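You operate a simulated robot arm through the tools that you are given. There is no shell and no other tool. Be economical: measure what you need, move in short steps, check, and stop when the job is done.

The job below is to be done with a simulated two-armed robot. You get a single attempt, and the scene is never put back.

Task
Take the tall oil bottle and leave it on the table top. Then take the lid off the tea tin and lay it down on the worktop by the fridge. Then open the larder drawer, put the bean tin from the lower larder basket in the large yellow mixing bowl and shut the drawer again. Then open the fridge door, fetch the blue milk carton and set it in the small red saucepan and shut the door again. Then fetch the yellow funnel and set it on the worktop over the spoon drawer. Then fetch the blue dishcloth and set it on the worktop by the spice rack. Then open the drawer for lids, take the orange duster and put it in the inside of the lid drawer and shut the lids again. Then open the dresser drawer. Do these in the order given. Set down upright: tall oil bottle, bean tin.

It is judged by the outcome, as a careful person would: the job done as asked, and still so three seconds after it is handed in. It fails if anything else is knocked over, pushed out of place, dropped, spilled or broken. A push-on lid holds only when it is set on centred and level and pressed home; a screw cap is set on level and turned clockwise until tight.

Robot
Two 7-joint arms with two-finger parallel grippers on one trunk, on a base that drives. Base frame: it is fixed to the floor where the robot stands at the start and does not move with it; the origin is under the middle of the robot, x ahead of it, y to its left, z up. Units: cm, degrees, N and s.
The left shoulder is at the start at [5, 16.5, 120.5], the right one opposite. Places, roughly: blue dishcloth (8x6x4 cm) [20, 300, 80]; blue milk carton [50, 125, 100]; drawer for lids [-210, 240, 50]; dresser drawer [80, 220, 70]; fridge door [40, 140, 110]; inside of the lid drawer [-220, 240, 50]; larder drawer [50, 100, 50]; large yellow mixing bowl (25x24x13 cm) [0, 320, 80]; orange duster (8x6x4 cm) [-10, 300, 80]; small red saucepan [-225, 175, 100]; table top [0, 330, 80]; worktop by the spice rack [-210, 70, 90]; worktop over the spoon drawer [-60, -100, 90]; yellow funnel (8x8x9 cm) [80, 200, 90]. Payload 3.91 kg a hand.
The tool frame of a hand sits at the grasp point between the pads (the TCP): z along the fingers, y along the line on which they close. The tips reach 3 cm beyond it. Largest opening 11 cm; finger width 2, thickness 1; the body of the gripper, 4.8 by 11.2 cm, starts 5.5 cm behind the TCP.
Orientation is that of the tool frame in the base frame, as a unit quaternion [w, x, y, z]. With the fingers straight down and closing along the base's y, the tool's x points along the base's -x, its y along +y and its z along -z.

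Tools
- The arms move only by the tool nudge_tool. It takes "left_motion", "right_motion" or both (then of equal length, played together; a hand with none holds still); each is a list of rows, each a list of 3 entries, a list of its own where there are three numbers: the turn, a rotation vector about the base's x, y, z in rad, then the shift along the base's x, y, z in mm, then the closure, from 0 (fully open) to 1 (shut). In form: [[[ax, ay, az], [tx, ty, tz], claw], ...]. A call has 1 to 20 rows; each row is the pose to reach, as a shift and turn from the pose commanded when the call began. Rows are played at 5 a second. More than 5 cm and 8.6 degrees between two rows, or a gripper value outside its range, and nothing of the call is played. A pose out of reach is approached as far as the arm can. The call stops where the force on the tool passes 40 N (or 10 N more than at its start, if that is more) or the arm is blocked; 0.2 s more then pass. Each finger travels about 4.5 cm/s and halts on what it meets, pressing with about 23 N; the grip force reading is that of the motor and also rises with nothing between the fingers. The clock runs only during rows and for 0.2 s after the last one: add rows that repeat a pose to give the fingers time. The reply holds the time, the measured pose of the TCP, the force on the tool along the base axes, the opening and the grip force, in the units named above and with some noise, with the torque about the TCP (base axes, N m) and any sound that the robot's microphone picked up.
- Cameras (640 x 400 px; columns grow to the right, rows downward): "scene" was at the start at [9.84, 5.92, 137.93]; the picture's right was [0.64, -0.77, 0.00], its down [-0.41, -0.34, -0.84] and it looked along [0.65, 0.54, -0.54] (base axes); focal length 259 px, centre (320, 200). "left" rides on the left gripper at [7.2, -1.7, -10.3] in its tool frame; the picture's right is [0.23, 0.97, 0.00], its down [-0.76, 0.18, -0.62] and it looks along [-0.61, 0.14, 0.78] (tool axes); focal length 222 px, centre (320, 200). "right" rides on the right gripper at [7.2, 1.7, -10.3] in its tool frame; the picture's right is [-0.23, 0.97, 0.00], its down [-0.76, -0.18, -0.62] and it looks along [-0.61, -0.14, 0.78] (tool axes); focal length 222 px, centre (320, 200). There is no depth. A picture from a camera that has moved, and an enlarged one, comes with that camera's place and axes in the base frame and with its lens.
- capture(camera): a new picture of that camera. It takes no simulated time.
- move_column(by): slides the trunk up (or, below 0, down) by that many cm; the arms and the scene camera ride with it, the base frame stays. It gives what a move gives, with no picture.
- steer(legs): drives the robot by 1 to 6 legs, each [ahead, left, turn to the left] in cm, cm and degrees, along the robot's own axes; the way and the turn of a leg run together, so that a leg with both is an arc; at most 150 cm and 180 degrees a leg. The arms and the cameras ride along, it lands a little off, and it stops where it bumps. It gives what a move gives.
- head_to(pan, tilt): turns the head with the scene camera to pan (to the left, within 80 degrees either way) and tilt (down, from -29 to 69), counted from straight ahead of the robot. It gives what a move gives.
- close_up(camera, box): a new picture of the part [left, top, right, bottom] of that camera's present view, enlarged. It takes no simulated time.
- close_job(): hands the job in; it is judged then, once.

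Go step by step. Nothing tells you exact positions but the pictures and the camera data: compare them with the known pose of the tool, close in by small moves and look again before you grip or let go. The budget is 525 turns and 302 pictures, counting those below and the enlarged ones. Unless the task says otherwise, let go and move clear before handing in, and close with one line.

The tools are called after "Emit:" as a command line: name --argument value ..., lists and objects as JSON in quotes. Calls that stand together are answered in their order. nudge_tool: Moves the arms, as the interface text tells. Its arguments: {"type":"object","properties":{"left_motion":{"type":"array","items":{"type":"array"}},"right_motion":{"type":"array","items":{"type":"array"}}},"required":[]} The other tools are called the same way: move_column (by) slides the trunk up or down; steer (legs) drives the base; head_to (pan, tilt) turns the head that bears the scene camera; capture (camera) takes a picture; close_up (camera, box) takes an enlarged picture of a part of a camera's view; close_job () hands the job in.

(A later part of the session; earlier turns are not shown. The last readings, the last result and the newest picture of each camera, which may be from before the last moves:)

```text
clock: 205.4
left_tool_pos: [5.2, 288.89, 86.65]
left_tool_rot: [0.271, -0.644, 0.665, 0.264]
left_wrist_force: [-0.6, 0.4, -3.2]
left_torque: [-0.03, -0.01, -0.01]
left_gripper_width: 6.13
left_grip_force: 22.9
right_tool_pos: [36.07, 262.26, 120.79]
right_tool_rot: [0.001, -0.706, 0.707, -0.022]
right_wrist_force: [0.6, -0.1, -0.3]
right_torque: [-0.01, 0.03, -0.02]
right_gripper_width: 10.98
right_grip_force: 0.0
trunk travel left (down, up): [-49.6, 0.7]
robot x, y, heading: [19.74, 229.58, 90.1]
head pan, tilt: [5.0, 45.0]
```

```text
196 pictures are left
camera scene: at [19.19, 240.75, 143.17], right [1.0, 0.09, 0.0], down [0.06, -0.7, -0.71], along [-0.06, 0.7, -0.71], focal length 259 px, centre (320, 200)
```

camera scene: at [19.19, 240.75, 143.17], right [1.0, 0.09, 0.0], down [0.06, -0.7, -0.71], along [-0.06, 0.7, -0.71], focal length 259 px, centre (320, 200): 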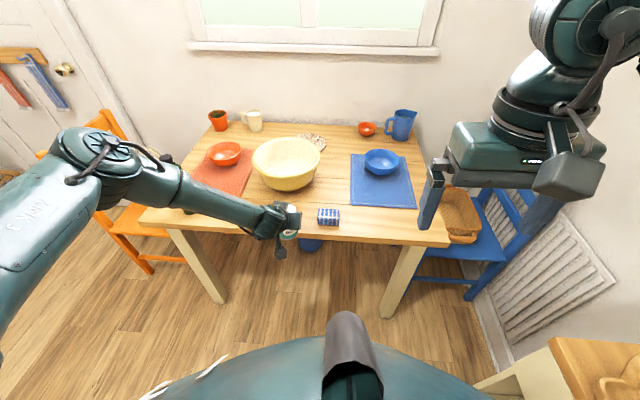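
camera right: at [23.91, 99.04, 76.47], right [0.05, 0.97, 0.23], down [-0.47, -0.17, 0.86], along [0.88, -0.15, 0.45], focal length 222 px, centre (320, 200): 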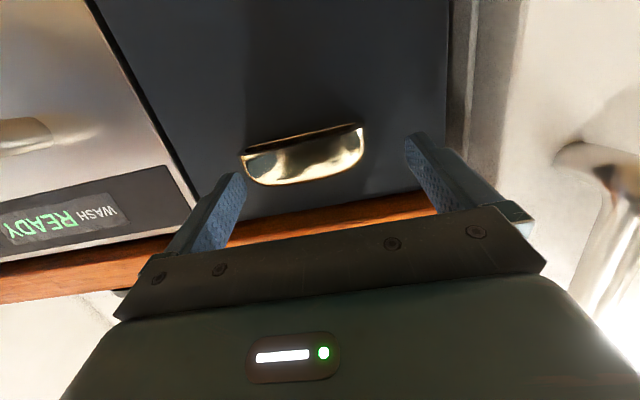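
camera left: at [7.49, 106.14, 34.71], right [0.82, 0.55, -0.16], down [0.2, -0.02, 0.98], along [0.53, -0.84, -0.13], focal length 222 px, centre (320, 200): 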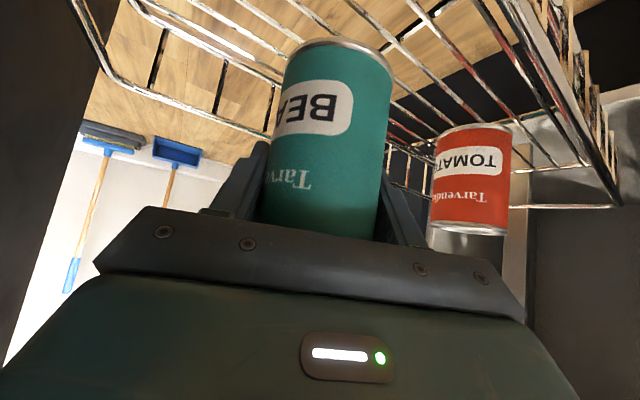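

The tin hangs in front of the table, and the forearm is well clear of the bottle. I'll go forward 9 cm and look before lowering.

Emit:
steer --legs '[[9, 0, 0]]'

Emit:
close_up --camera "scene" --box '[140, 120, 420, 300]'

Emit:
capture --camera "left"

```text
clock: 206.4
left_tool_pos: [5.09, 297.53, 86.66]
left_tool_rot: [0.271, -0.643, 0.666, 0.263]
left_wrist_force: [0.3, 0.4, -3.9]
left_torque: [0.0, 0.02, -0.01]
left_gripper_width: 6.14
left_grip_force: 22.6
right_tool_pos: [36.1, 271.12, 120.78]
right_tool_rot: [-0.001, 0.707, -0.707, 0.022]
right_wrist_force: [0.9, 0.6, -1.3]
right_torque: [-0.04, -0.03, -0.04]
right_gripper_width: 10.96
right_grip_force: 0.2
trunk travel left (down, up): [-49.6, 0.7]
robot x, y, heading: [19.71, 238.23, 90.0]
head pan, tilt: [5.0, 45.0]
```

```text
2.22 times, centred on (280, 210) of scene
camera zoom: at [19.17, 249.49, 143.16], right [1.0, 0.09, 0.0], down [0.06, -0.71, -0.71], along [-0.06, 0.7, -0.71], focal length 576 px, centre (409, 178)
```

zoom: 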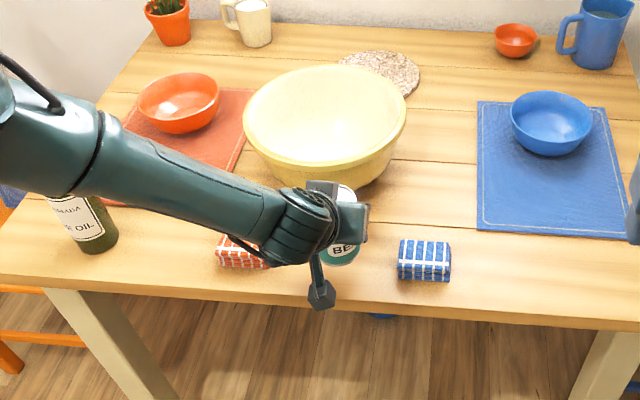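

```text
194 pictures are left
camera left: at [6.34, 285.03, 89.03], right [-0.98, -0.13, -0.16], down [-0.17, 0.11, 0.98], along [-0.11, 0.98, -0.13], focal length 222 px, centre (320, 200)
```

left: 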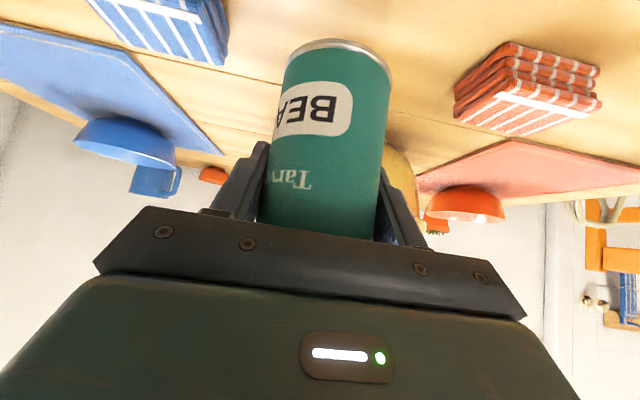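

The tin is between the cloths. I'll lower with the trunk until it touches.

Emit:
move_column --by -4.5

Emit:
move_column --by -0.8

Emit:
move_column --by -0.5

```text
clock: 207.3
left_tool_pos: [5.0, 297.52, 82.24]
left_tool_rot: [0.27, -0.644, 0.666, 0.262]
left_wrist_force: [-0.5, 0.3, -3.3]
left_torque: [0.01, 0.0, 0.0]
left_gripper_width: 6.12
left_grip_force: 22.9
right_tool_pos: [36.11, 271.07, 116.19]
right_tool_rot: [0.0, -0.707, 0.707, -0.022]
right_wrist_force: [0.0, -0.2, 0.3]
right_torque: [0.02, 0.0, 0.02]
right_gripper_width: 11.02
right_grip_force: 0.0
trunk travel left (down, up): [-45.1, 5.2]
robot x, y, heading: [19.84, 237.87, 90.0]
head pan, tilt: [5.0, 45.0]
```

```text
clock: 207.9
left_tool_pos: [4.99, 297.54, 81.55]
left_tool_rot: [0.272, -0.643, 0.666, 0.264]
left_wrist_force: [-0.5, 0.0, -0.9]
left_torque: [-0.01, 0.01, 0.05]
left_gripper_width: 6.11
left_grip_force: 22.2
right_tool_pos: [36.07, 271.15, 115.45]
right_tool_rot: [-0.001, 0.708, -0.706, 0.023]
right_wrist_force: [-0.4, -0.3, -0.3]
right_torque: [-0.01, 0.01, 0.06]
right_gripper_width: 11.0
right_grip_force: 0.0
trunk travel left (down, up): [-44.3, 6.0]
robot x, y, heading: [19.63, 238.37, 90.0]
head pan, tilt: [5.0, 45.0]
```

```text
clock: 208.4
left_tool_pos: [5.12, 297.55, 81.35]
left_tool_rot: [0.274, -0.642, 0.665, 0.266]
left_wrist_force: [0.7, -0.6, 15.8]
left_torque: [-0.11, 0.24, 0.17]
left_gripper_width: 6.13
left_grip_force: 22.7
right_tool_pos: [36.13, 271.05, 115.1]
right_tool_rot: [0.001, -0.707, 0.707, -0.021]
right_wrist_force: [-0.2, -0.3, 0.1]
right_torque: [0.03, -0.02, -0.01]
right_gripper_width: 11.01
right_grip_force: 0.1
trunk travel left (down, up): [-43.8, 6.5]
robot x, y, heading: [19.93, 238.29, 90.0]
head pan, tilt: [5.0, 45.0]
```

It's touching. I'll release and withdraw the hand back and up.

Emit:
nudge_tool --left_motion '[[[0, 0, 0], [0, 0, 1], 0.8], [[0, 0, 0], [0, 0, 1], 0.4], [[0, 0, 0], [0, 0, 1], 0.15], [[0, 0, 0], [0, 0, 1], 0.15], [[0, 0, 0], [0, -20, 20], 0.15], [[0, 0, 0], [0, -50, 50], 0.15], [[0, 0, 0], [0, -75, 75], 0.1], [[0, 0, 0], [0, -75, 110], 0], [[0, 0, 0], [0, -75, 150], 0], [[0, 0, 0], [0, -75, 150], 0]]'

Emit:
close_up --camera "scene" --box '[140, 100, 420, 300]'

```text
clock: 210.6
left_tool_pos: [5.09, 289.93, 95.91]
left_tool_rot: [0.273, -0.643, 0.666, 0.264]
left_wrist_force: [-0.1, 0.2, 0.0]
left_torque: [0.03, 0.02, -0.03]
left_gripper_width: 11.03
left_grip_force: 0.0
right_tool_pos: [36.02, 271.05, 114.96]
right_tool_rot: [-0.001, 0.707, -0.706, 0.022]
right_wrist_force: [0.2, -0.7, -0.1]
right_torque: [-0.01, 0.01, 0.01]
right_gripper_width: 10.98
right_grip_force: 0.0
trunk travel left (down, up): [-43.8, 6.5]
robot x, y, heading: [19.7, 238.27, 90.0]
head pan, tilt: [5.0, 45.0]
```

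```text
2.00 times, centred on (280, 200) of scene
camera zoom: at [19.19, 249.39, 137.37], right [1.0, 0.09, 0.0], down [0.06, -0.7, -0.71], along [-0.06, 0.7, -0.71], focal length 518 px, centre (400, 200)
```

zoom: 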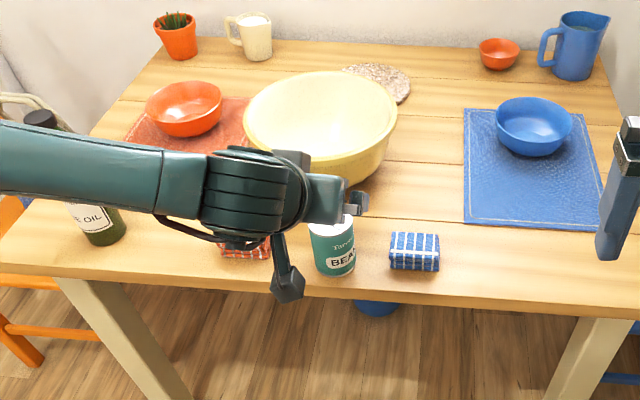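

The tin stands on the table between the cloths. I'll turn the left hand straight down and roll forward a little to regrip it from above.

Emit:
nudge_tool --left_motion '[[[-0.13, 0, 0], [0, 0, 10], 0], [[-0.26, 0, 0], [0, 0, 20], 0], [[-0.39, 0, 0], [0, 0, 30], 0], [[-0.52, 0, 0], [0, 0, 40], 0], [[-0.65, 0, 0], [0, 0, 50], 0], [[-0.775, 0, 0], [0, 0, 60], 0], [[-0.775, 0, 0], [0, 0, 60], 0]]'

Emit:
steer --legs '[[7, 0, 0]]'

Emit:
capture --camera "left"

Emit:
close_up --camera "scene" --box '[140, 100, 420, 300]'

```text
clock: 212.2
left_tool_pos: [5.13, 289.85, 101.92]
left_tool_rot: [0.009, -0.697, 0.717, -0.009]
left_wrist_force: [-0.8, -0.4, 0.3]
left_torque: [0.05, 0.0, 0.0]
left_gripper_width: 11.0
left_grip_force: 0.1
right_tool_pos: [36.15, 270.91, 115.05]
right_tool_rot: [-0.001, 0.707, -0.707, 0.022]
right_wrist_force: [-0.8, 0.3, 0.5]
right_torque: [0.0, 0.02, 0.02]
right_gripper_width: 10.97
right_grip_force: 0.0
trunk travel left (down, up): [-43.8, 6.5]
robot x, y, heading: [19.46, 237.98, 90.0]
head pan, tilt: [5.0, 45.0]
```

```text
clock: 213.2
left_tool_pos: [5.29, 296.86, 101.85]
left_tool_rot: [0.009, -0.698, 0.716, -0.008]
left_wrist_force: [-0.9, 0.2, -0.1]
left_torque: [0.01, 0.0, 0.01]
left_gripper_width: 11.01
left_grip_force: 0.1
right_tool_pos: [36.23, 278.08, 114.92]
right_tool_rot: [-0.001, 0.707, -0.707, 0.022]
right_wrist_force: [0.4, 1.0, -0.4]
right_torque: [0.0, -0.01, 0.01]
right_gripper_width: 10.98
right_grip_force: 0.0
trunk travel left (down, up): [-43.8, 6.5]
robot x, y, heading: [19.72, 245.02, 90.1]
head pan, tilt: [5.0, 45.0]
```

```text
192 pictures are left
camera left: at [6.49, 289.52, 112.26], right [-0.98, -0.2, -0.02], down [-0.17, 0.77, 0.62], along [-0.11, 0.61, -0.78], focal length 222 px, centre (320, 200)
```

left: 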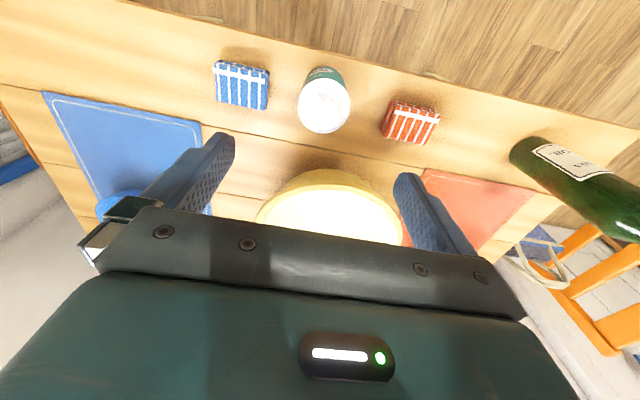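

```text
2.00 times, centred on (280, 200) of scene
camera zoom: at [19.18, 256.42, 137.36], right [1.0, 0.09, 0.0], down [0.06, -0.71, -0.71], along [-0.06, 0.7, -0.71], focal length 518 px, centre (400, 200)
```

zoom: 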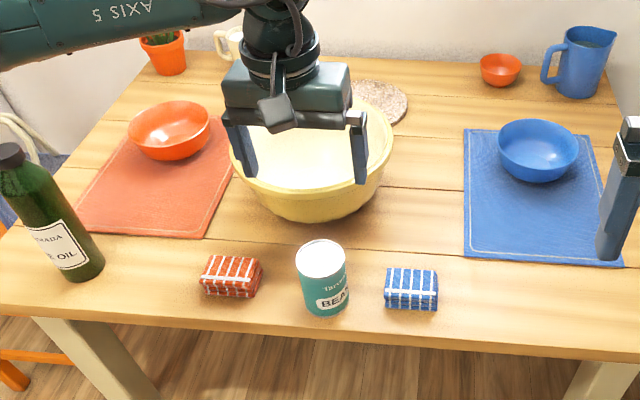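

Both cameras put the tin top at (5.0, 297.2). I'll go down around it and grip.

Emit:
nudge_tool --left_motion '[[[0, 0, 0], [-3, 3, -45], 0], [[0, 0, 0], [-3, 3, -90], 0], [[0, 0, 0], [-3, 3, -130], 0], [[0, 0, 0], [-3, 3, -170], 0], [[0, 0, 0], [-3, 3, -200], 0], [[0, 0, 0], [-3, 3, -200], 0.2], [[0, 0, 0], [-3, 3, -200], 0.5], [[0, 0, 0], [-3, 3, -200], 1], [[0, 0, 0], [-3, 3, -200], 1], [[0, 0, 0], [-3, 3, -200], 1]]'

Emit:
close_up --camera "scene" --box '[140, 100, 420, 300]'

```text
clock: 215.4
left_tool_pos: [5.06, 297.12, 82.02]
left_tool_rot: [0.009, -0.698, 0.716, -0.007]
left_wrist_force: [-0.9, 0.7, 0.2]
left_torque: [0.01, 0.18, 0.0]
left_gripper_width: 6.08
left_grip_force: 22.9
right_tool_pos: [36.09, 277.97, 115.04]
right_tool_rot: [-0.001, 0.707, -0.707, 0.022]
right_wrist_force: [0.5, 0.1, 0.9]
right_torque: [0.01, 0.03, -0.01]
right_gripper_width: 11.0
right_grip_force: 0.0
trunk travel left (down, up): [-43.8, 6.5]
robot x, y, heading: [19.56, 245.08, 90.0]
head pan, tilt: [5.0, 45.0]
```

```text
2.00 times, centred on (280, 200) of scene
camera zoom: at [19.17, 256.32, 137.37], right [1.0, 0.09, 0.0], down [0.06, -0.7, -0.71], along [-0.06, 0.7, -0.71], focal length 518 px, centre (400, 200)
```

zoom: 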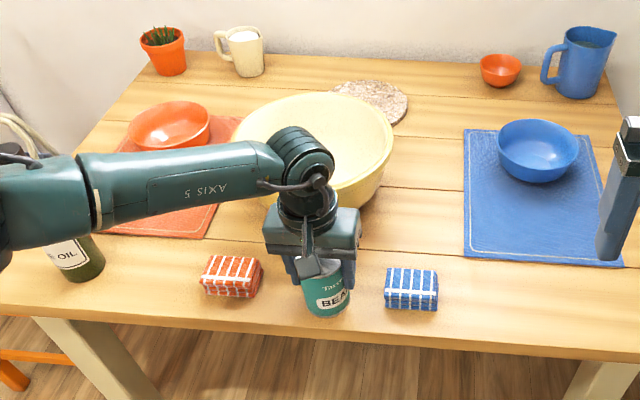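

Gripped. The bowl centre is about (0.4, 317.5) with its rim at z ~88. I'll lift the tin clear and drive forward over the bowl.

Emit:
nudge_tool --left_motion '[[[0, 0, 0], [0, 0, 20], 1], [[0, 0, 0], [0, 0, 60], 1], [[0, 0, 0], [0, 0, 100], 1], [[0, 0, 0], [0, 0, 140], 1], [[0, 0, 0], [0, 0, 180], 1], [[0, 0, 0], [0, 0, 190], 1], [[0, 0, 0], [0, 0, 190], 1]]'

Emit:
steer --legs '[[16, 4.5, 0]]'

Emit:
capture --camera "scene"

Emit:
capture --camera "left"

```text
clock: 217.0
left_tool_pos: [5.05, 297.31, 100.81]
left_tool_rot: [0.009, -0.698, 0.716, -0.008]
left_wrist_force: [0.3, 0.2, -3.0]
left_torque: [0.02, 0.01, 0.01]
left_gripper_width: 6.12
left_grip_force: 23.0
right_tool_pos: [36.11, 277.91, 114.84]
right_tool_rot: [0.002, -0.706, 0.707, -0.023]
right_wrist_force: [0.2, 0.5, -0.3]
right_torque: [0.0, -0.01, -0.01]
right_gripper_width: 11.02
right_grip_force: 0.0
trunk travel left (down, up): [-43.8, 6.5]
robot x, y, heading: [19.89, 245.17, 90.0]
head pan, tilt: [5.0, 45.0]
```

```text
clock: 218.5
left_tool_pos: [0.59, 313.21, 100.76]
left_tool_rot: [0.008, -0.696, 0.718, -0.008]
left_wrist_force: [0.1, 0.3, -3.4]
left_torque: [-0.01, -0.02, -0.01]
left_gripper_width: 6.12
left_grip_force: 23.3
right_tool_pos: [31.51, 293.94, 114.97]
right_tool_rot: [0.001, -0.705, 0.709, -0.023]
right_wrist_force: [-0.1, 0.3, -0.6]
right_torque: [-0.05, -0.03, -0.02]
right_gripper_width: 10.99
right_grip_force: 0.1
trunk travel left (down, up): [-43.8, 6.5]
robot x, y, heading: [15.15, 260.8, 89.8]
head pan, tilt: [5.0, 45.0]
```

```text
189 pictures are left
camera scene: at [14.55, 272.35, 137.36], right [1.0, 0.08, 0.0], down [0.06, -0.71, -0.71], along [-0.06, 0.7, -0.71], focal length 259 px, centre (320, 200)
```

scene: 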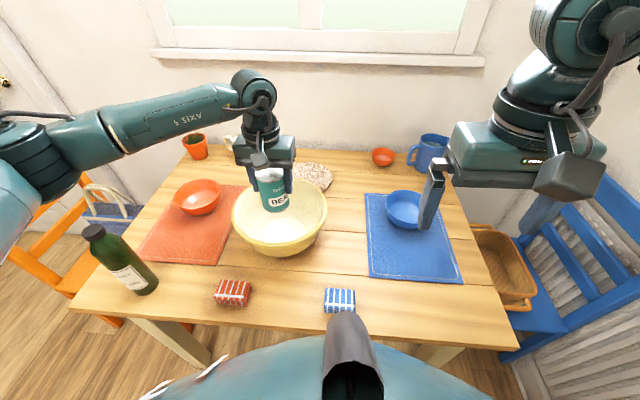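

```text
188 pictures are left
camera left: at [1.89, 305.84, 111.17], right [-0.98, -0.2, -0.02], down [-0.17, 0.77, 0.62], along [-0.11, 0.61, -0.79], focal length 222 px, centre (320, 200)
```

left: 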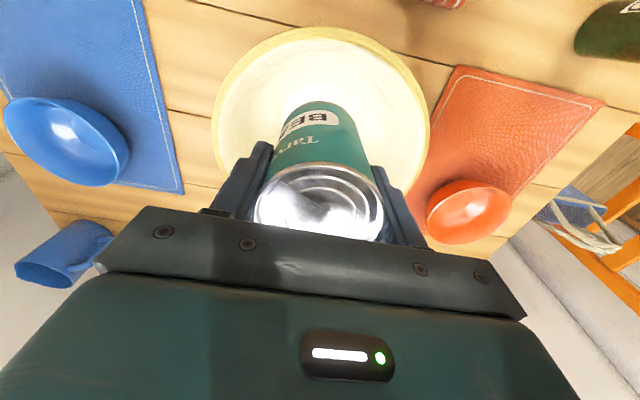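

The bowl centre checks out at about (0.3, 317.5). I'll centre over it and lower in.

Emit:
nudge_tool --left_motion '[[[0, 0, 0], [-2, 25, 0], 1], [[0, 0, 0], [-3, 43, 0], 1], [[0, 0, 0], [-3, 43, -40], 1], [[0, 0, 0], [-3, 43, -80], 1], [[0, 0, 0], [-3, 43, -120], 1], [[0, 0, 0], [-3, 43, -145], 1], [[0, 0, 0], [-3, 43, -145], 1]]'

Emit:
capture --camera "left"

Emit:
close_up --camera "scene" --box '[160, 100, 400, 280]'

```text
clock: 220.1
left_tool_pos: [0.33, 317.38, 86.4]
left_tool_rot: [0.009, -0.697, 0.717, -0.008]
left_wrist_force: [0.7, 0.0, -2.8]
left_torque: [-0.01, 0.02, 0.0]
left_gripper_width: 6.13
left_grip_force: 22.7
right_tool_pos: [31.54, 293.73, 114.94]
right_tool_rot: [0.003, -0.705, 0.709, -0.023]
right_wrist_force: [-0.2, -0.4, 0.4]
right_torque: [-0.02, 0.04, 0.04]
right_gripper_width: 10.98
right_grip_force: 0.1
trunk travel left (down, up): [-43.8, 6.5]
robot x, y, heading: [15.33, 261.12, 90.0]
head pan, tilt: [5.0, 45.0]
```

```text
187 pictures are left
camera left: at [1.56, 309.88, 96.81], right [-0.98, -0.2, -0.02], down [-0.17, 0.77, 0.62], along [-0.1, 0.61, -0.78], focal length 222 px, centre (320, 200)
```

left: 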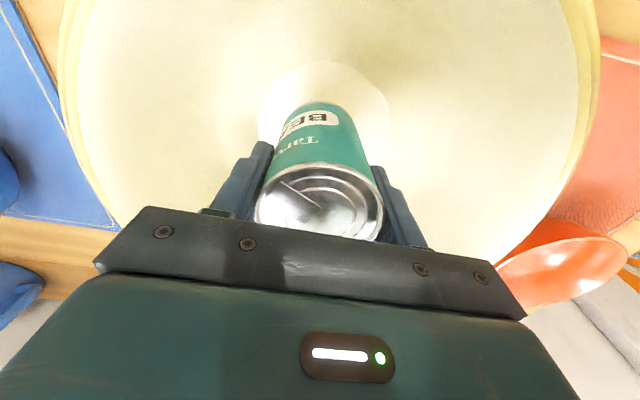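

```text
2.22 times, centred on (280, 190) of scene
camera zoom: at [14.56, 272.26, 137.37], right [1.0, 0.08, 0.0], down [0.06, -0.7, -0.71], along [-0.06, 0.7, -0.71], focal length 576 px, centre (409, 222)
```

zoom: 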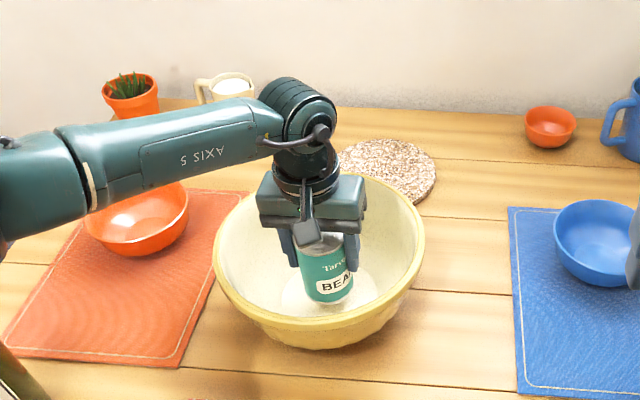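

The tin is over the bowl's flat floor. I'll lower in small steps to contact.

Emit:
nudge_tool --left_motion '[[[0, 0, 0], [0, 0, -10], 1], [[0, 0, 0], [0, 0, -18], 1], [[0, 0, 0], [0, 0, -22], 1], [[0, 0, 0], [0, 0, -22], 1]]'

Emit:
nudge_tool --left_motion '[[[0, 0, 0], [0, 0, -3], 1], [[0, 0, 0], [0, 0, -6], 1], [[0, 0, 0], [0, 0, -6], 1]]'

```text
clock: 221.1
left_tool_pos: [0.31, 317.42, 84.23]
left_tool_rot: [0.009, -0.696, 0.718, -0.008]
left_wrist_force: [-0.2, 0.0, -2.1]
left_torque: [0.0, -0.02, -0.03]
left_gripper_width: 6.1
left_grip_force: 23.3
right_tool_pos: [31.65, 293.91, 114.93]
right_tool_rot: [0.002, -0.705, 0.709, -0.022]
right_wrist_force: [0.4, -0.4, 0.6]
right_torque: [-0.02, 0.03, -0.02]
right_gripper_width: 10.97
right_grip_force: 0.0
trunk travel left (down, up): [-43.8, 6.5]
robot x, y, heading: [15.04, 261.44, 89.7]
head pan, tilt: [5.0, 45.0]
```

```text
clock: 221.9
left_tool_pos: [0.22, 317.46, 83.58]
left_tool_rot: [0.007, -0.696, 0.718, -0.009]
left_wrist_force: [-0.2, -0.1, -3.5]
left_torque: [0.01, -0.01, 0.02]
left_gripper_width: 6.11
left_grip_force: 22.8
right_tool_pos: [31.54, 293.83, 114.96]
right_tool_rot: [0.0, -0.705, 0.709, -0.023]
right_wrist_force: [0.3, 0.1, 1.1]
right_torque: [0.0, -0.04, -0.03]
right_gripper_width: 11.02
right_grip_force: 0.1
trunk travel left (down, up): [-43.8, 6.5]
robot x, y, heading: [15.39, 260.82, 89.8]
head pan, tilt: [5.0, 45.0]
```

Emit:
nudge_tool --left_motion '[[[0, 0, 0], [0, 0, -3], 1], [[0, 0, 0], [0, 0, -6], 1], [[0, 0, 0], [0, 0, -8], 1], [[0, 0, 0], [0, 0, -8], 1]]'

```text
clock: 222.9
left_tool_pos: [0.34, 317.54, 82.83]
left_tool_rot: [0.009, -0.697, 0.717, -0.007]
left_wrist_force: [-2.3, -1.2, 5.0]
left_torque: [-0.06, 0.46, 0.0]
left_gripper_width: 6.1
left_grip_force: 22.2
right_tool_pos: [31.57, 293.75, 115.03]
right_tool_rot: [0.001, -0.705, 0.709, -0.023]
right_wrist_force: [0.5, 0.2, -0.2]
right_torque: [0.0, -0.02, -0.01]
right_gripper_width: 10.97
right_grip_force: 0.1
trunk travel left (down, up): [-43.8, 6.5]
robot x, y, heading: [14.97, 261.18, 89.6]
head pan, tilt: [5.0, 45.0]
```

It touched with 5 N. I'll release with a modest opening and rise out of the bowl.

Emit:
nudge_tool --left_motion '[[[0, 0, 0], [0, 0, 0], 0.7], [[0, 0, 0], [0, 0, 0], 0.4], [[0, 0, 0], [0, 0, 0], 0.25], [[0, 0, 0], [0, 0, 0], 0.25], [[0, 0, 0], [0, 0, 30], 0.25], [[0, 0, 0], [0, 0, 75], 0.25], [[0, 0, 0], [0, 0, 120], 0.25], [[0, 0, 0], [0, 0, 165], 0.1], [[0, 0, 0], [0, 0, 200], 0], [[0, 0, 0], [0, 0, 200], 0]]'

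Emit:
capture --camera "left"

Emit:
close_up --camera "scene" --box '[60, 100, 400, 320]'

```text
clock: 225.1
left_tool_pos: [0.29, 317.31, 103.21]
left_tool_rot: [0.009, -0.697, 0.717, -0.008]
left_wrist_force: [-0.1, -0.1, -0.6]
left_torque: [-0.03, 0.0, -0.02]
left_gripper_width: 11.0
left_grip_force: 0.0
right_tool_pos: [31.63, 293.83, 115.0]
right_tool_rot: [0.001, -0.705, 0.709, -0.022]
right_wrist_force: [-0.1, 0.2, -0.2]
right_torque: [-0.04, -0.01, 0.0]
right_gripper_width: 10.98
right_grip_force: 0.1
trunk travel left (down, up): [-43.8, 6.5]
robot x, y, heading: [15.22, 260.7, 89.8]
head pan, tilt: [5.0, 45.0]
```

```text
185 pictures are left
camera left: at [1.48, 310.05, 113.46], right [-0.98, -0.2, -0.02], down [-0.17, 0.77, 0.62], along [-0.11, 0.61, -0.78], focal length 222 px, centre (320, 200)
```

left: 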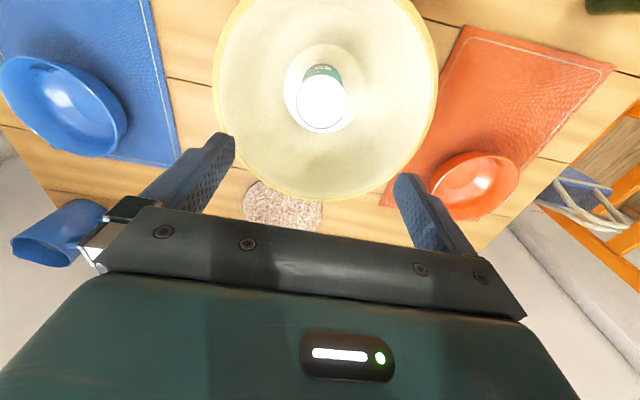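

```text
1.82 times, centred on (230, 210) of scene
camera zoom: at [14.57, 272.25, 137.37], right [1.0, 0.08, 0.0], down [0.06, -0.7, -0.71], along [-0.06, 0.7, -0.71], focal length 471 px, centre (484, 182)
```

zoom: 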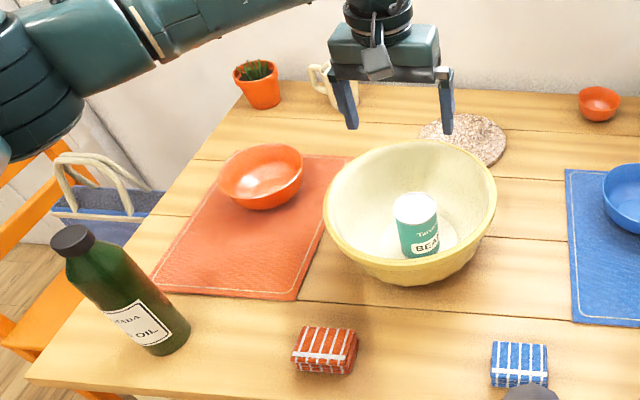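

The bean tin stands upright in the bowl. I'll back away, tuck the left arm and go to shut the larder.

Emit:
steer --legs '[[-45, 0, 0]]'

Emit:
nudge_tool --left_motion '[[[0, 0, 0], [-10, -45, 10], 0], [[0, 0, 0], [-20, -90, 20], 0], [[0, 0, 0], [-30, -135, 30], 0], [[0, 0, 0], [-40, -180, 40], 0], [[0, 0, 0], [-55, -220, 50], 0], [[0, 0, 0], [-70, -260, 60], 0], [[0, 0, 0], [-80, -300, 70], 0], [[0, 0, 0], [-80, -310, 80], 0]]'

Emit:
steer --legs '[[0, 75, 0], [0, 0, -90], [0, -113, 0]]'

Emit:
head_to --pan 0 --tilt 40

Emit:
capture --camera "scene"

```text
clock: 227.8
left_tool_pos: [-0.26, 272.73, 102.98]
left_tool_rot: [0.009, -0.7, 0.714, -0.008]
left_wrist_force: [-0.6, 0.0, 0.2]
left_torque: [0.03, 0.02, 0.0]
left_gripper_width: 10.99
left_grip_force: 0.0
right_tool_pos: [31.31, 249.35, 114.99]
right_tool_rot: [-0.001, 0.708, -0.705, 0.022]
right_wrist_force: [-0.6, 0.0, 0.3]
right_torque: [0.03, 0.01, 0.03]
right_gripper_width: 10.99
right_grip_force: 0.0
trunk travel left (down, up): [-43.8, 6.5]
robot x, y, heading: [15.14, 216.63, 90.1]
head pan, tilt: [5.0, 45.0]
```

```text
clock: 229.6
left_tool_pos: [-8.1, 242.49, 111.18]
left_tool_rot: [0.008, -0.7, 0.714, -0.008]
left_wrist_force: [0.5, 0.3, -0.8]
left_torque: [-0.03, 0.01, 0.02]
left_gripper_width: 11.0
left_grip_force: 0.0
left hand out of reach, approached as far as the arm can: row 8
right_tool_pos: [31.37, 249.38, 114.93]
right_tool_rot: [-0.003, 0.709, -0.705, 0.022]
right_wrist_force: [0.4, 0.8, -0.7]
right_torque: [0.01, 0.02, -0.01]
right_gripper_width: 11.0
right_grip_force: 0.1
trunk travel left (down, up): [-43.8, 6.5]
robot x, y, heading: [15.11, 216.7, 90.3]
head pan, tilt: [5.0, 45.0]
```

```text
clock: 242.8
left_tool_pos: [-36.21, 126.17, 111.35]
left_tool_rot: [0.0, 0.03, 0.999, -0.011]
left_wrist_force: [-0.2, -0.1, -0.1]
left_torque: [-0.02, -0.01, -0.01]
left_gripper_width: 10.98
left_grip_force: 0.1
right_tool_pos: [-30.75, 86.67, 114.93]
right_tool_rot: [-0.016, 0.019, 1.0, -0.016]
right_wrist_force: [0.7, -0.9, -0.1]
right_torque: [0.03, 0.01, 0.01]
right_gripper_width: 11.03
right_grip_force: 0.0
trunk travel left (down, up): [-43.8, 6.5]
robot x, y, heading: [-62.99, 104.22, -2.4]
head pan, tilt: [5.0, 45.0]
```

```text
clock: 243.5
left_tool_pos: [-36.11, 126.27, 111.18]
left_tool_rot: [-0.001, 0.03, 0.999, -0.011]
left_wrist_force: [-0.1, -1.0, -0.7]
left_torque: [-0.01, 0.01, -0.01]
left_gripper_width: 11.0
left_grip_force: 0.0
right_tool_pos: [-30.8, 86.68, 114.96]
right_tool_rot: [-0.015, 0.019, 1.0, -0.017]
right_wrist_force: [0.3, -0.5, -1.0]
right_torque: [0.03, -0.02, 0.02]
right_gripper_width: 10.99
right_grip_force: 0.1
trunk travel left (down, up): [-43.8, 6.5]
robot x, y, heading: [-63.26, 104.28, -2.2]
head pan, tilt: [0.0, 40.0]
```

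```text
183 pictures are left
camera scene: at [-51.59, 103.92, 138.1], right [-0.04, -1.0, 0.0], down [-0.64, 0.02, -0.77], along [0.77, -0.03, -0.64], focal length 259 px, centre (320, 200)
```

scene: 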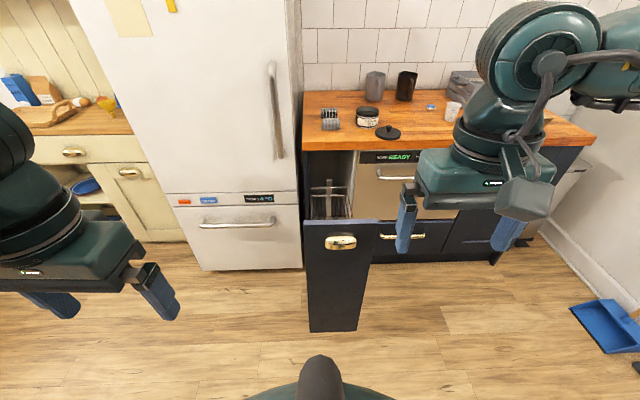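

I'll straighten up, point the right hand forward with its fingers shut, and lower it to about z 70.

Emit:
nudge_tool --right_motion '[[[0, -0.14, 0], [11, 2, -15], 1], [[0, -0.28, 0], [22, 4, -30], 1], [[0, -0.42, 0], [33, 6, -45], 1], [[0, -0.56, 0], [44, 8, -60], 1], [[0, -0.7, 0], [55, 10, -75], 1], [[0, -0.84, 0], [66, 12, -90], 1], [[0, -0.98, 0], [77, 14, -105], 1], [[0, -1.12, 0], [88, 16, -120], 1], [[0, -1.26, 0], [99, 18, -135], 1], [[0, -1.396, 0], [110, 20, -150], 1], [[0, -1.396, 0], [110, 20, -150], 1]]'

Emit:
move_column --by -28

Emit:
steer --legs '[[0, 0, 2.2], [0, 4.5, 0]]'

Emit:
capture --camera "scene"

```text
clock: 245.9
left_tool_pos: [-36.09, 126.29, 111.25]
left_tool_rot: [0.0, 0.031, 0.999, -0.012]
left_wrist_force: [-0.3, 0.3, 0.2]
left_torque: [0.02, -0.01, 0.0]
left_gripper_width: 11.01
left_grip_force: 0.1
right_tool_pos: [-20.5, 93.23, 102.49]
right_tool_rot: [0.63, 0.026, 0.776, -0.001]
right_wrist_force: [0.3, 0.4, -0.3]
right_torque: [-0.01, -0.02, 0.0]
right_gripper_width: 0.0
right_grip_force: 23.1
right hand out of reach, approached as far as the arm can: row 6, 8, 9, 10, 11
trunk travel left (down, up): [-43.8, 6.5]
robot x, y, heading: [-62.74, 104.13, -1.9]
head pan, tilt: [0.0, 40.0]
```

```text
clock: 248.7
left_tool_pos: [-36.25, 126.39, 83.32]
left_tool_rot: [0.0, 0.031, 0.999, -0.013]
left_wrist_force: [-0.4, -0.2, 0.0]
left_torque: [-0.02, 0.02, -0.01]
left_gripper_width: 10.99
left_grip_force: 0.1
right_tool_pos: [-20.56, 93.15, 74.53]
right_tool_rot: [0.63, 0.025, 0.776, -0.002]
right_wrist_force: [-0.6, 0.0, -0.1]
right_torque: [-0.01, 0.01, 0.0]
right_gripper_width: 0.01
right_grip_force: 23.2
trunk travel left (down, up): [-15.8, 34.5]
robot x, y, heading: [-62.87, 103.81, -2.2]
head pan, tilt: [0.0, 40.0]
```

```text
clock: 250.0
left_tool_pos: [-37.0, 131.93, 83.2]
left_tool_rot: [-0.001, 0.012, 1.0, -0.012]
left_wrist_force: [0.6, -0.4, -0.3]
left_torque: [0.01, 0.02, -0.03]
left_gripper_width: 11.0
left_grip_force: 0.1
right_tool_pos: [-20.16, 99.36, 74.5]
right_tool_rot: [0.63, 0.01, 0.777, 0.01]
right_wrist_force: [0.0, 0.3, 0.0]
right_torque: [0.02, -0.01, -0.04]
right_gripper_width: 0.0
right_grip_force: 22.5
trunk travel left (down, up): [-15.8, 34.5]
robot x, y, heading: [-63.2, 108.94, -0.1]
head pan, tilt: [0.0, 40.0]
```

```text
182 pictures are left
camera scene: at [-51.6, 108.87, 110.1], right [0.0, -1.0, 0.0], down [-0.64, 0.0, -0.77], along [0.77, 0.0, -0.64], focal length 259 px, centre (320, 200)
```

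scene: 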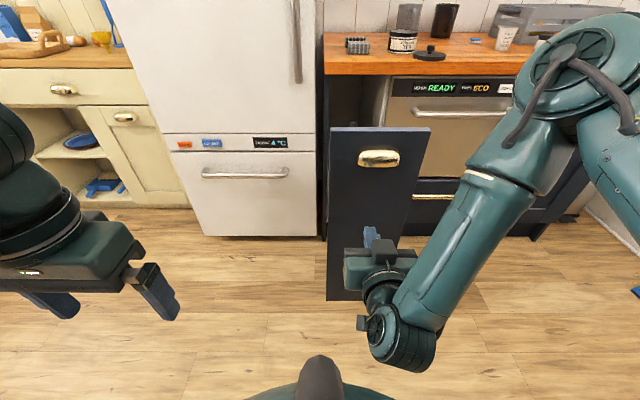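

The hand is in front of the panel, below the handle. I'll shift right 3 cm and push by driving forward in stages.

Emit:
steer --legs '[[0, -2.8, 0], [22, 0, 0]]'

Emit:
steer --legs '[[25, 0, 0]]'

Emit:
capture --camera "scene"

```text
clock: 252.2
left_tool_pos: [-14.46, 129.24, 83.26]
left_tool_rot: [0.0, 0.011, 1.0, -0.011]
left_wrist_force: [0.2, -0.4, 0.3]
left_torque: [-0.01, -0.01, -0.02]
left_gripper_width: 11.0
left_grip_force: 0.0
right_tool_pos: [2.55, 96.92, 74.51]
right_tool_rot: [0.629, 0.009, 0.777, 0.012]
right_wrist_force: [-0.7, 0.3, 0.2]
right_torque: [0.02, 0.01, 0.01]
right_gripper_width: 0.0
right_grip_force: 23.2
trunk travel left (down, up): [-15.8, 34.5]
robot x, y, heading: [-40.44, 106.09, 0.4]
head pan, tilt: [0.0, 40.0]
```

```text
clock: 254.0
left_tool_pos: [10.05, 129.05, 83.21]
left_tool_rot: [0.0, 0.014, 1.0, -0.012]
left_wrist_force: [0.3, -0.9, -0.5]
left_torque: [0.02, 0.01, -0.01]
left_gripper_width: 11.01
left_grip_force: 0.1
right_tool_pos: [26.81, 96.67, 74.46]
right_tool_rot: [0.631, 0.012, 0.776, 0.009]
right_wrist_force: [0.2, 0.4, 0.8]
right_torque: [0.0, 0.0, 0.0]
right_gripper_width: 0.0
right_grip_force: 23.3
trunk travel left (down, up): [-15.8, 34.5]
robot x, y, heading: [-15.84, 106.2, -0.1]
head pan, tilt: [0.0, 40.0]
```

```text
181 pictures are left
camera scene: at [-4.63, 106.2, 110.1], right [0.0, -1.0, 0.0], down [-0.64, 0.0, -0.77], along [0.77, 0.0, -0.64], focal length 259 px, centre (320, 200)
```

scene: 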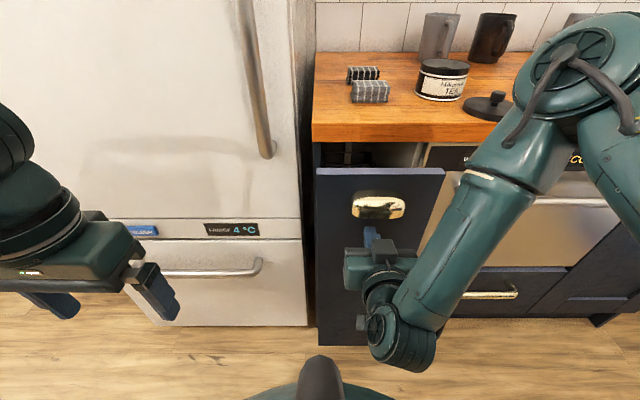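

The drawer is closing, and I'm continuing to the end.

Emit:
steer --legs '[[9, 0, 0]]'

Emit:
steer --legs '[[3.5, 0, 0]]'

Emit:
capture --camera "scene"

```text
clock: 255.1
left_tool_pos: [19.07, 129.19, 83.23]
left_tool_rot: [0.0, 0.011, 1.0, -0.012]
left_wrist_force: [-0.6, 0.0, 1.5]
left_torque: [0.01, -0.02, -0.02]
left_gripper_width: 11.0
left_grip_force: 0.0
right_tool_pos: [35.85, 96.6, 74.44]
right_tool_rot: [0.63, 0.01, 0.777, 0.011]
right_wrist_force: [-0.2, 0.3, 0.0]
right_torque: [0.0, -0.01, 0.01]
right_gripper_width: 0.0
right_grip_force: 22.6
trunk travel left (down, up): [-15.8, 34.5]
robot x, y, heading: [-6.99, 106.11, 0.2]
head pan, tilt: [0.0, 40.0]
```

```text
clock: 256.0
left_tool_pos: [21.81, 129.31, 83.17]
left_tool_rot: [0.0, 0.013, 1.0, -0.012]
left_wrist_force: [-0.1, 0.2, -0.3]
left_torque: [-0.01, -0.01, -0.01]
left_gripper_width: 11.01
left_grip_force: 0.0
right_tool_pos: [38.26, 96.78, 74.64]
right_tool_rot: [0.629, 0.009, 0.778, 0.012]
right_wrist_force: [-2.2, 0.3, 0.4]
right_torque: [0.02, -0.05, 0.01]
right_gripper_width: 0.0
right_grip_force: 22.4
trunk travel left (down, up): [-15.8, 34.5]
robot x, y, heading: [-4.38, 105.64, 0.1]
head pan, tilt: [0.0, 40.0]
stopped in leg 1: the force on the tool passed its limit (the readings are from after the stop); the commanded pose is now the measured one
```

```text
180 pictures are left
camera scene: at [7.12, 106.23, 110.1], right [0.0, -1.0, 0.0], down [-0.64, 0.0, -0.77], along [0.77, 0.0, -0.64], focal length 259 px, centre (320, 200)
```

scene: 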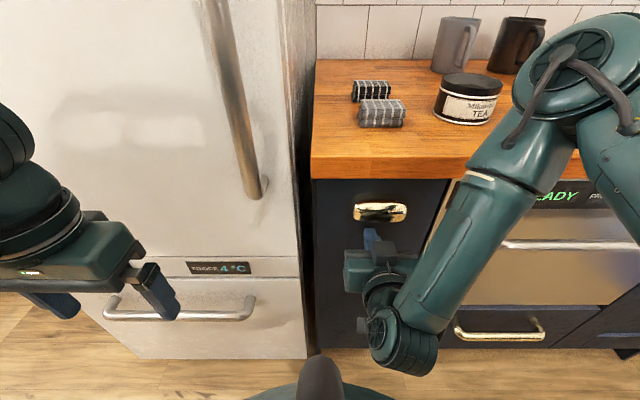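

The larder is shut. Next is the fridge: its handle is a vertical bar near (35.5, 115.7), from z 87 to 120. I'll back off, raise the trunk, open the right hand and line up with it.

Emit:
steer --legs '[[-14, 0, 0]]'

Emit:
move_column --by 30

Emit:
nudge_tool --right_motion '[[[0, 0, 0], [0, 0, 0], 0.5], [[0, 0, 0], [0, 0, 0], 0], [[0, 0, 0], [0, 0, 0], 0], [[0, 0, 0], [0, 0, 0], 0]]'

Emit:
steer --legs '[[0, 19, 0]]'

Emit:
capture --camera "scene"

Emit:
capture --camera "right"

```text
clock: 257.3
left_tool_pos: [7.91, 129.06, 83.28]
left_tool_rot: [0.0, 0.014, 1.0, -0.012]
left_wrist_force: [0.0, -0.1, 0.5]
left_torque: [-0.02, 0.0, 0.03]
left_gripper_width: 10.97
left_grip_force: 0.0
right_tool_pos: [24.31, 96.62, 74.42]
right_tool_rot: [0.629, 0.011, 0.778, 0.01]
right_wrist_force: [0.5, -0.5, 0.7]
right_torque: [0.04, 0.0, 0.0]
right_gripper_width: 0.01
right_grip_force: 22.9
trunk travel left (down, up): [-15.8, 34.5]
robot x, y, heading: [-18.25, 105.95, -0.3]
head pan, tilt: [0.0, 40.0]
```

```text
clock: 260.3
left_tool_pos: [8.01, 129.07, 113.26]
left_tool_rot: [-0.001, 0.014, 1.0, -0.013]
left_wrist_force: [-0.4, 0.6, -0.6]
left_torque: [0.02, 0.02, -0.02]
left_gripper_width: 11.01
left_grip_force: 0.1
right_tool_pos: [24.29, 96.7, 104.5]
right_tool_rot: [0.628, 0.011, 0.778, 0.01]
right_wrist_force: [-0.2, -0.5, -0.1]
right_torque: [0.0, -0.03, -0.02]
right_gripper_width: 0.0
right_grip_force: 23.6
trunk travel left (down, up): [-45.8, 4.5]
robot x, y, heading: [-18.0, 106.51, 0.2]
head pan, tilt: [0.0, 40.0]
```

```text
clock: 261.3
left_tool_pos: [7.99, 129.05, 113.31]
left_tool_rot: [0.0, 0.014, 1.0, -0.012]
left_wrist_force: [-0.6, 1.0, -0.3]
left_torque: [0.03, 0.05, 0.02]
left_gripper_width: 11.01
left_grip_force: 0.1
right_tool_pos: [24.28, 96.62, 104.46]
right_tool_rot: [0.629, 0.01, 0.777, 0.01]
right_wrist_force: [-0.8, 0.4, -0.7]
right_torque: [0.01, 0.01, -0.02]
right_gripper_width: 8.55
right_grip_force: 0.1
trunk travel left (down, up): [-45.8, 4.5]
robot x, y, heading: [-18.21, 105.82, 0.1]
head pan, tilt: [0.0, 40.0]
```

```text
clock: 262.9
left_tool_pos: [8.28, 147.75, 113.23]
left_tool_rot: [0.001, 0.017, 1.0, -0.012]
left_wrist_force: [1.1, 0.1, -0.2]
left_torque: [-0.02, -0.03, 0.02]
left_gripper_width: 11.0
left_grip_force: 0.0
right_tool_pos: [24.36, 115.03, 104.47]
right_tool_rot: [0.628, 0.013, 0.778, 0.008]
right_wrist_force: [0.4, 0.3, -0.6]
right_torque: [-0.01, -0.02, 0.01]
right_gripper_width: 10.99
right_grip_force: 0.0
trunk travel left (down, up): [-45.8, 4.5]
robot x, y, heading: [-18.15, 124.6, -0.4]
head pan, tilt: [0.0, 40.0]
```

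```text
179 pictures are left
camera scene: at [-6.62, 124.88, 140.1], right [-0.01, -1.0, 0.0], down [-0.64, 0.01, -0.77], along [0.77, -0.01, -0.64], focal length 259 px, centre (320, 200)
```

scene: 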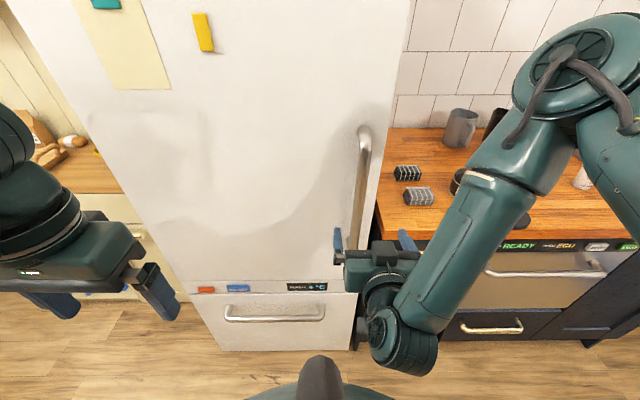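

```text
178 pictures are left
camera right: at [12.72, 116.98, 99.57], right [0.06, 0.97, 0.25], down [-0.45, -0.2, 0.87], along [0.89, -0.16, 0.42], focal length 222 px, centre (320, 200)
```

right: 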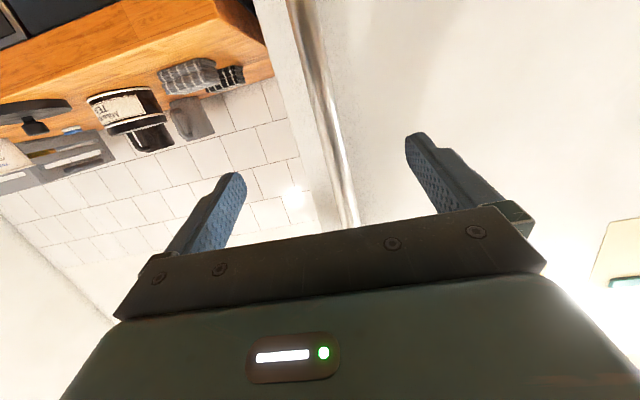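

The handle bar is at y ≈ 115.9. I'll move left 0.8 cm and forward so the bar comes between the fingers.

Emit:
steer --legs '[[6, 0.9, 0.4]]'

Emit:
capture --camera "right"

Emit:
close_up --camera "scene" --box '[290, 100, 450, 300]'

```text
clock: 263.8
left_tool_pos: [13.84, 148.55, 113.19]
left_tool_rot: [-0.001, 0.014, 1.0, -0.012]
left_wrist_force: [0.7, 0.1, -0.2]
left_torque: [-0.02, 0.0, 0.01]
left_gripper_width: 11.02
left_grip_force: 0.0
right_tool_pos: [30.29, 116.09, 104.39]
right_tool_rot: [0.628, 0.011, 0.778, 0.01]
right_wrist_force: [0.4, -0.5, -0.2]
right_torque: [0.02, 0.01, 0.03]
right_gripper_width: 10.98
right_grip_force: 0.1
trunk travel left (down, up): [-45.8, 4.5]
robot x, y, heading: [-12.45, 125.85, -0.3]
head pan, tilt: [0.0, 40.0]
```

```text
177 pictures are left
camera right: at [18.65, 118.01, 99.53], right [0.05, 0.97, 0.25], down [-0.45, -0.2, 0.87], along [0.89, -0.16, 0.42], focal length 222 px, centre (320, 200)
```

right: 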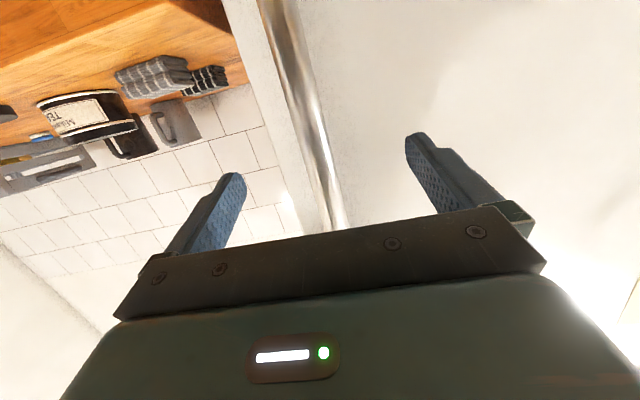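

```text
2.00 times, centred on (370, 200) of scene
camera zoom: at [-0.7, 125.76, 140.09], right [0.0, -1.0, 0.0], down [-0.64, 0.0, -0.77], along [0.77, 0.0, -0.64], focal length 518 px, centre (220, 200)
```

zoom: 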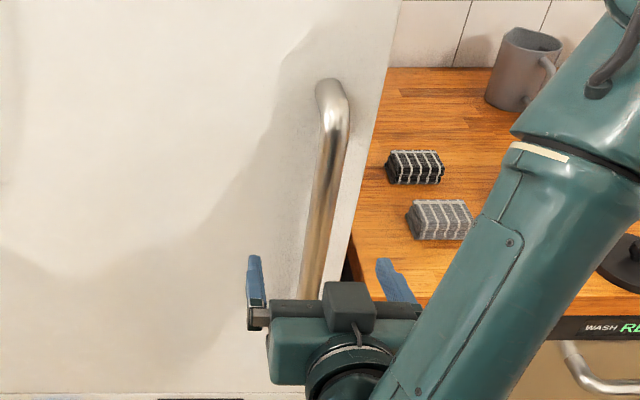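

Emit:
steer --legs '[[4.2, 0, 0]]'

Emit:
close_up --camera "scene" --box '[290, 100, 450, 300]'

Emit:
capture --camera "right"

```text
clock: 264.7
left_tool_pos: [18.25, 148.54, 113.12]
left_tool_rot: [0.0, 0.014, 1.0, -0.012]
left_wrist_force: [0.9, 0.0, -0.8]
left_torque: [0.0, 0.03, -0.02]
left_gripper_width: 10.99
left_grip_force: 0.0
right_tool_pos: [34.42, 116.08, 104.37]
right_tool_rot: [0.628, 0.01, 0.778, 0.01]
right_wrist_force: [0.2, 0.3, -0.6]
right_torque: [0.01, -0.05, 0.02]
right_gripper_width: 11.01
right_grip_force: 0.0
trunk travel left (down, up): [-45.8, 4.5]
robot x, y, heading: [-7.93, 125.62, -0.2]
head pan, tilt: [0.0, 40.0]
```

```text
2.00 times, centred on (370, 200) of scene
camera zoom: at [3.5, 125.73, 140.08], right [0.0, -1.0, 0.0], down [-0.64, 0.0, -0.77], along [0.77, 0.0, -0.64], focal length 518 px, centre (220, 200)
```

zoom: 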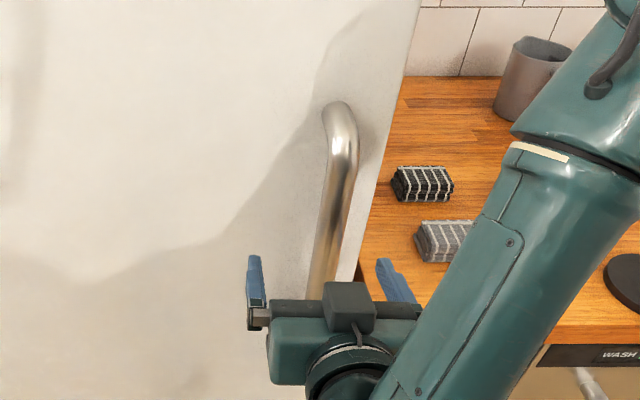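

```text
174 pictures are left
camera right: at [22.83, 117.97, 99.52], right [0.05, 0.97, 0.25], down [-0.45, -0.2, 0.87], along [0.89, -0.16, 0.42], focal length 222 px, centre (320, 200)
```

right: 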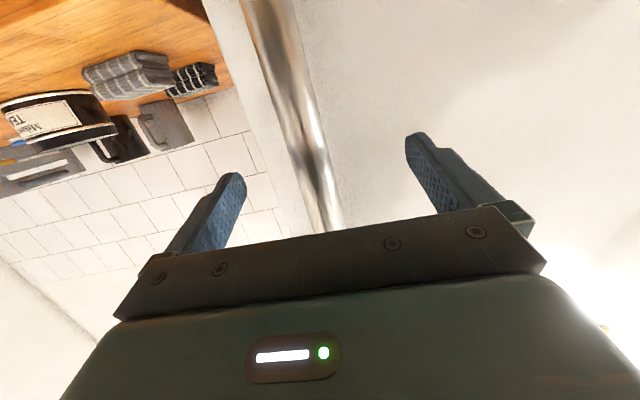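

Emit:
steer --legs '[[1.8, 0, 0]]'

Emit:
nudge_tool --right_motion '[[[0, 0, 0], [0, 0, 0], 0.3], [[0, 0, 0], [0, 0, 0], 0.5], [[0, 0, 0], [0, 0, 0], 0.7], [[0, 0, 0], [0, 0, 0], 1], [[0, 0, 0], [0, 0, 0], 1], [[0, 0, 0], [0, 0, 0], 1], [[0, 0, 0], [0, 0, 0], 1]]'

Emit:
capture --camera "right"

```text
clock: 265.5
left_tool_pos: [19.91, 148.67, 113.26]
left_tool_rot: [0.0, 0.013, 1.0, -0.013]
left_wrist_force: [-0.1, -0.7, -0.5]
left_torque: [0.03, 0.04, 0.02]
left_gripper_width: 11.01
left_grip_force: 0.1
right_tool_pos: [36.07, 116.06, 104.5]
right_tool_rot: [0.628, 0.011, 0.778, 0.01]
right_wrist_force: [-0.1, 0.3, -0.5]
right_torque: [-0.01, 0.0, 0.02]
right_gripper_width: 10.97
right_grip_force: 0.1
trunk travel left (down, up): [-45.8, 4.5]
robot x, y, heading: [-6.28, 125.63, -0.2]
head pan, tilt: [0.0, 40.0]
```

```text
clock: 267.1
left_tool_pos: [19.68, 148.34, 113.32]
left_tool_rot: [0.001, 0.015, 1.0, -0.011]
left_wrist_force: [-0.8, -0.2, 0.1]
left_torque: [0.02, 0.02, 0.0]
left_gripper_width: 11.0
left_grip_force: 0.2
right_tool_pos: [36.1, 115.6, 104.34]
right_tool_rot: [0.628, 0.012, 0.778, 0.007]
right_wrist_force: [1.0, -22.2, 4.2]
right_torque: [-1.08, 0.15, -0.38]
right_gripper_width: 2.5
right_grip_force: 44.9
trunk travel left (down, up): [-45.8, 4.5]
robot x, y, heading: [-6.21, 125.74, -0.4]
head pan, tilt: [0.0, 40.0]
```

```text
173 pictures are left
camera right: at [24.5, 117.6, 99.52], right [0.06, 0.97, 0.25], down [-0.45, -0.2, 0.87], along [0.89, -0.16, 0.43], focal length 222 px, centre (320, 200)
```

right: 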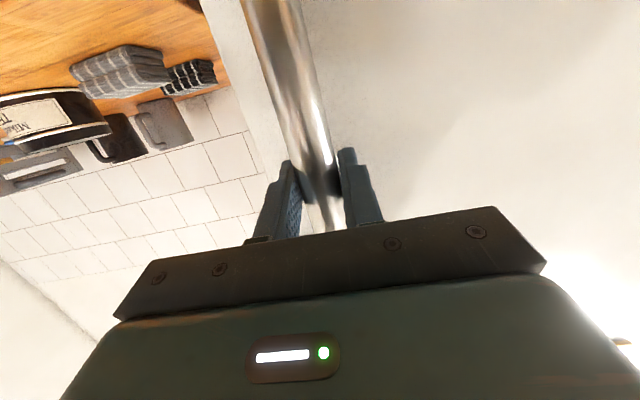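

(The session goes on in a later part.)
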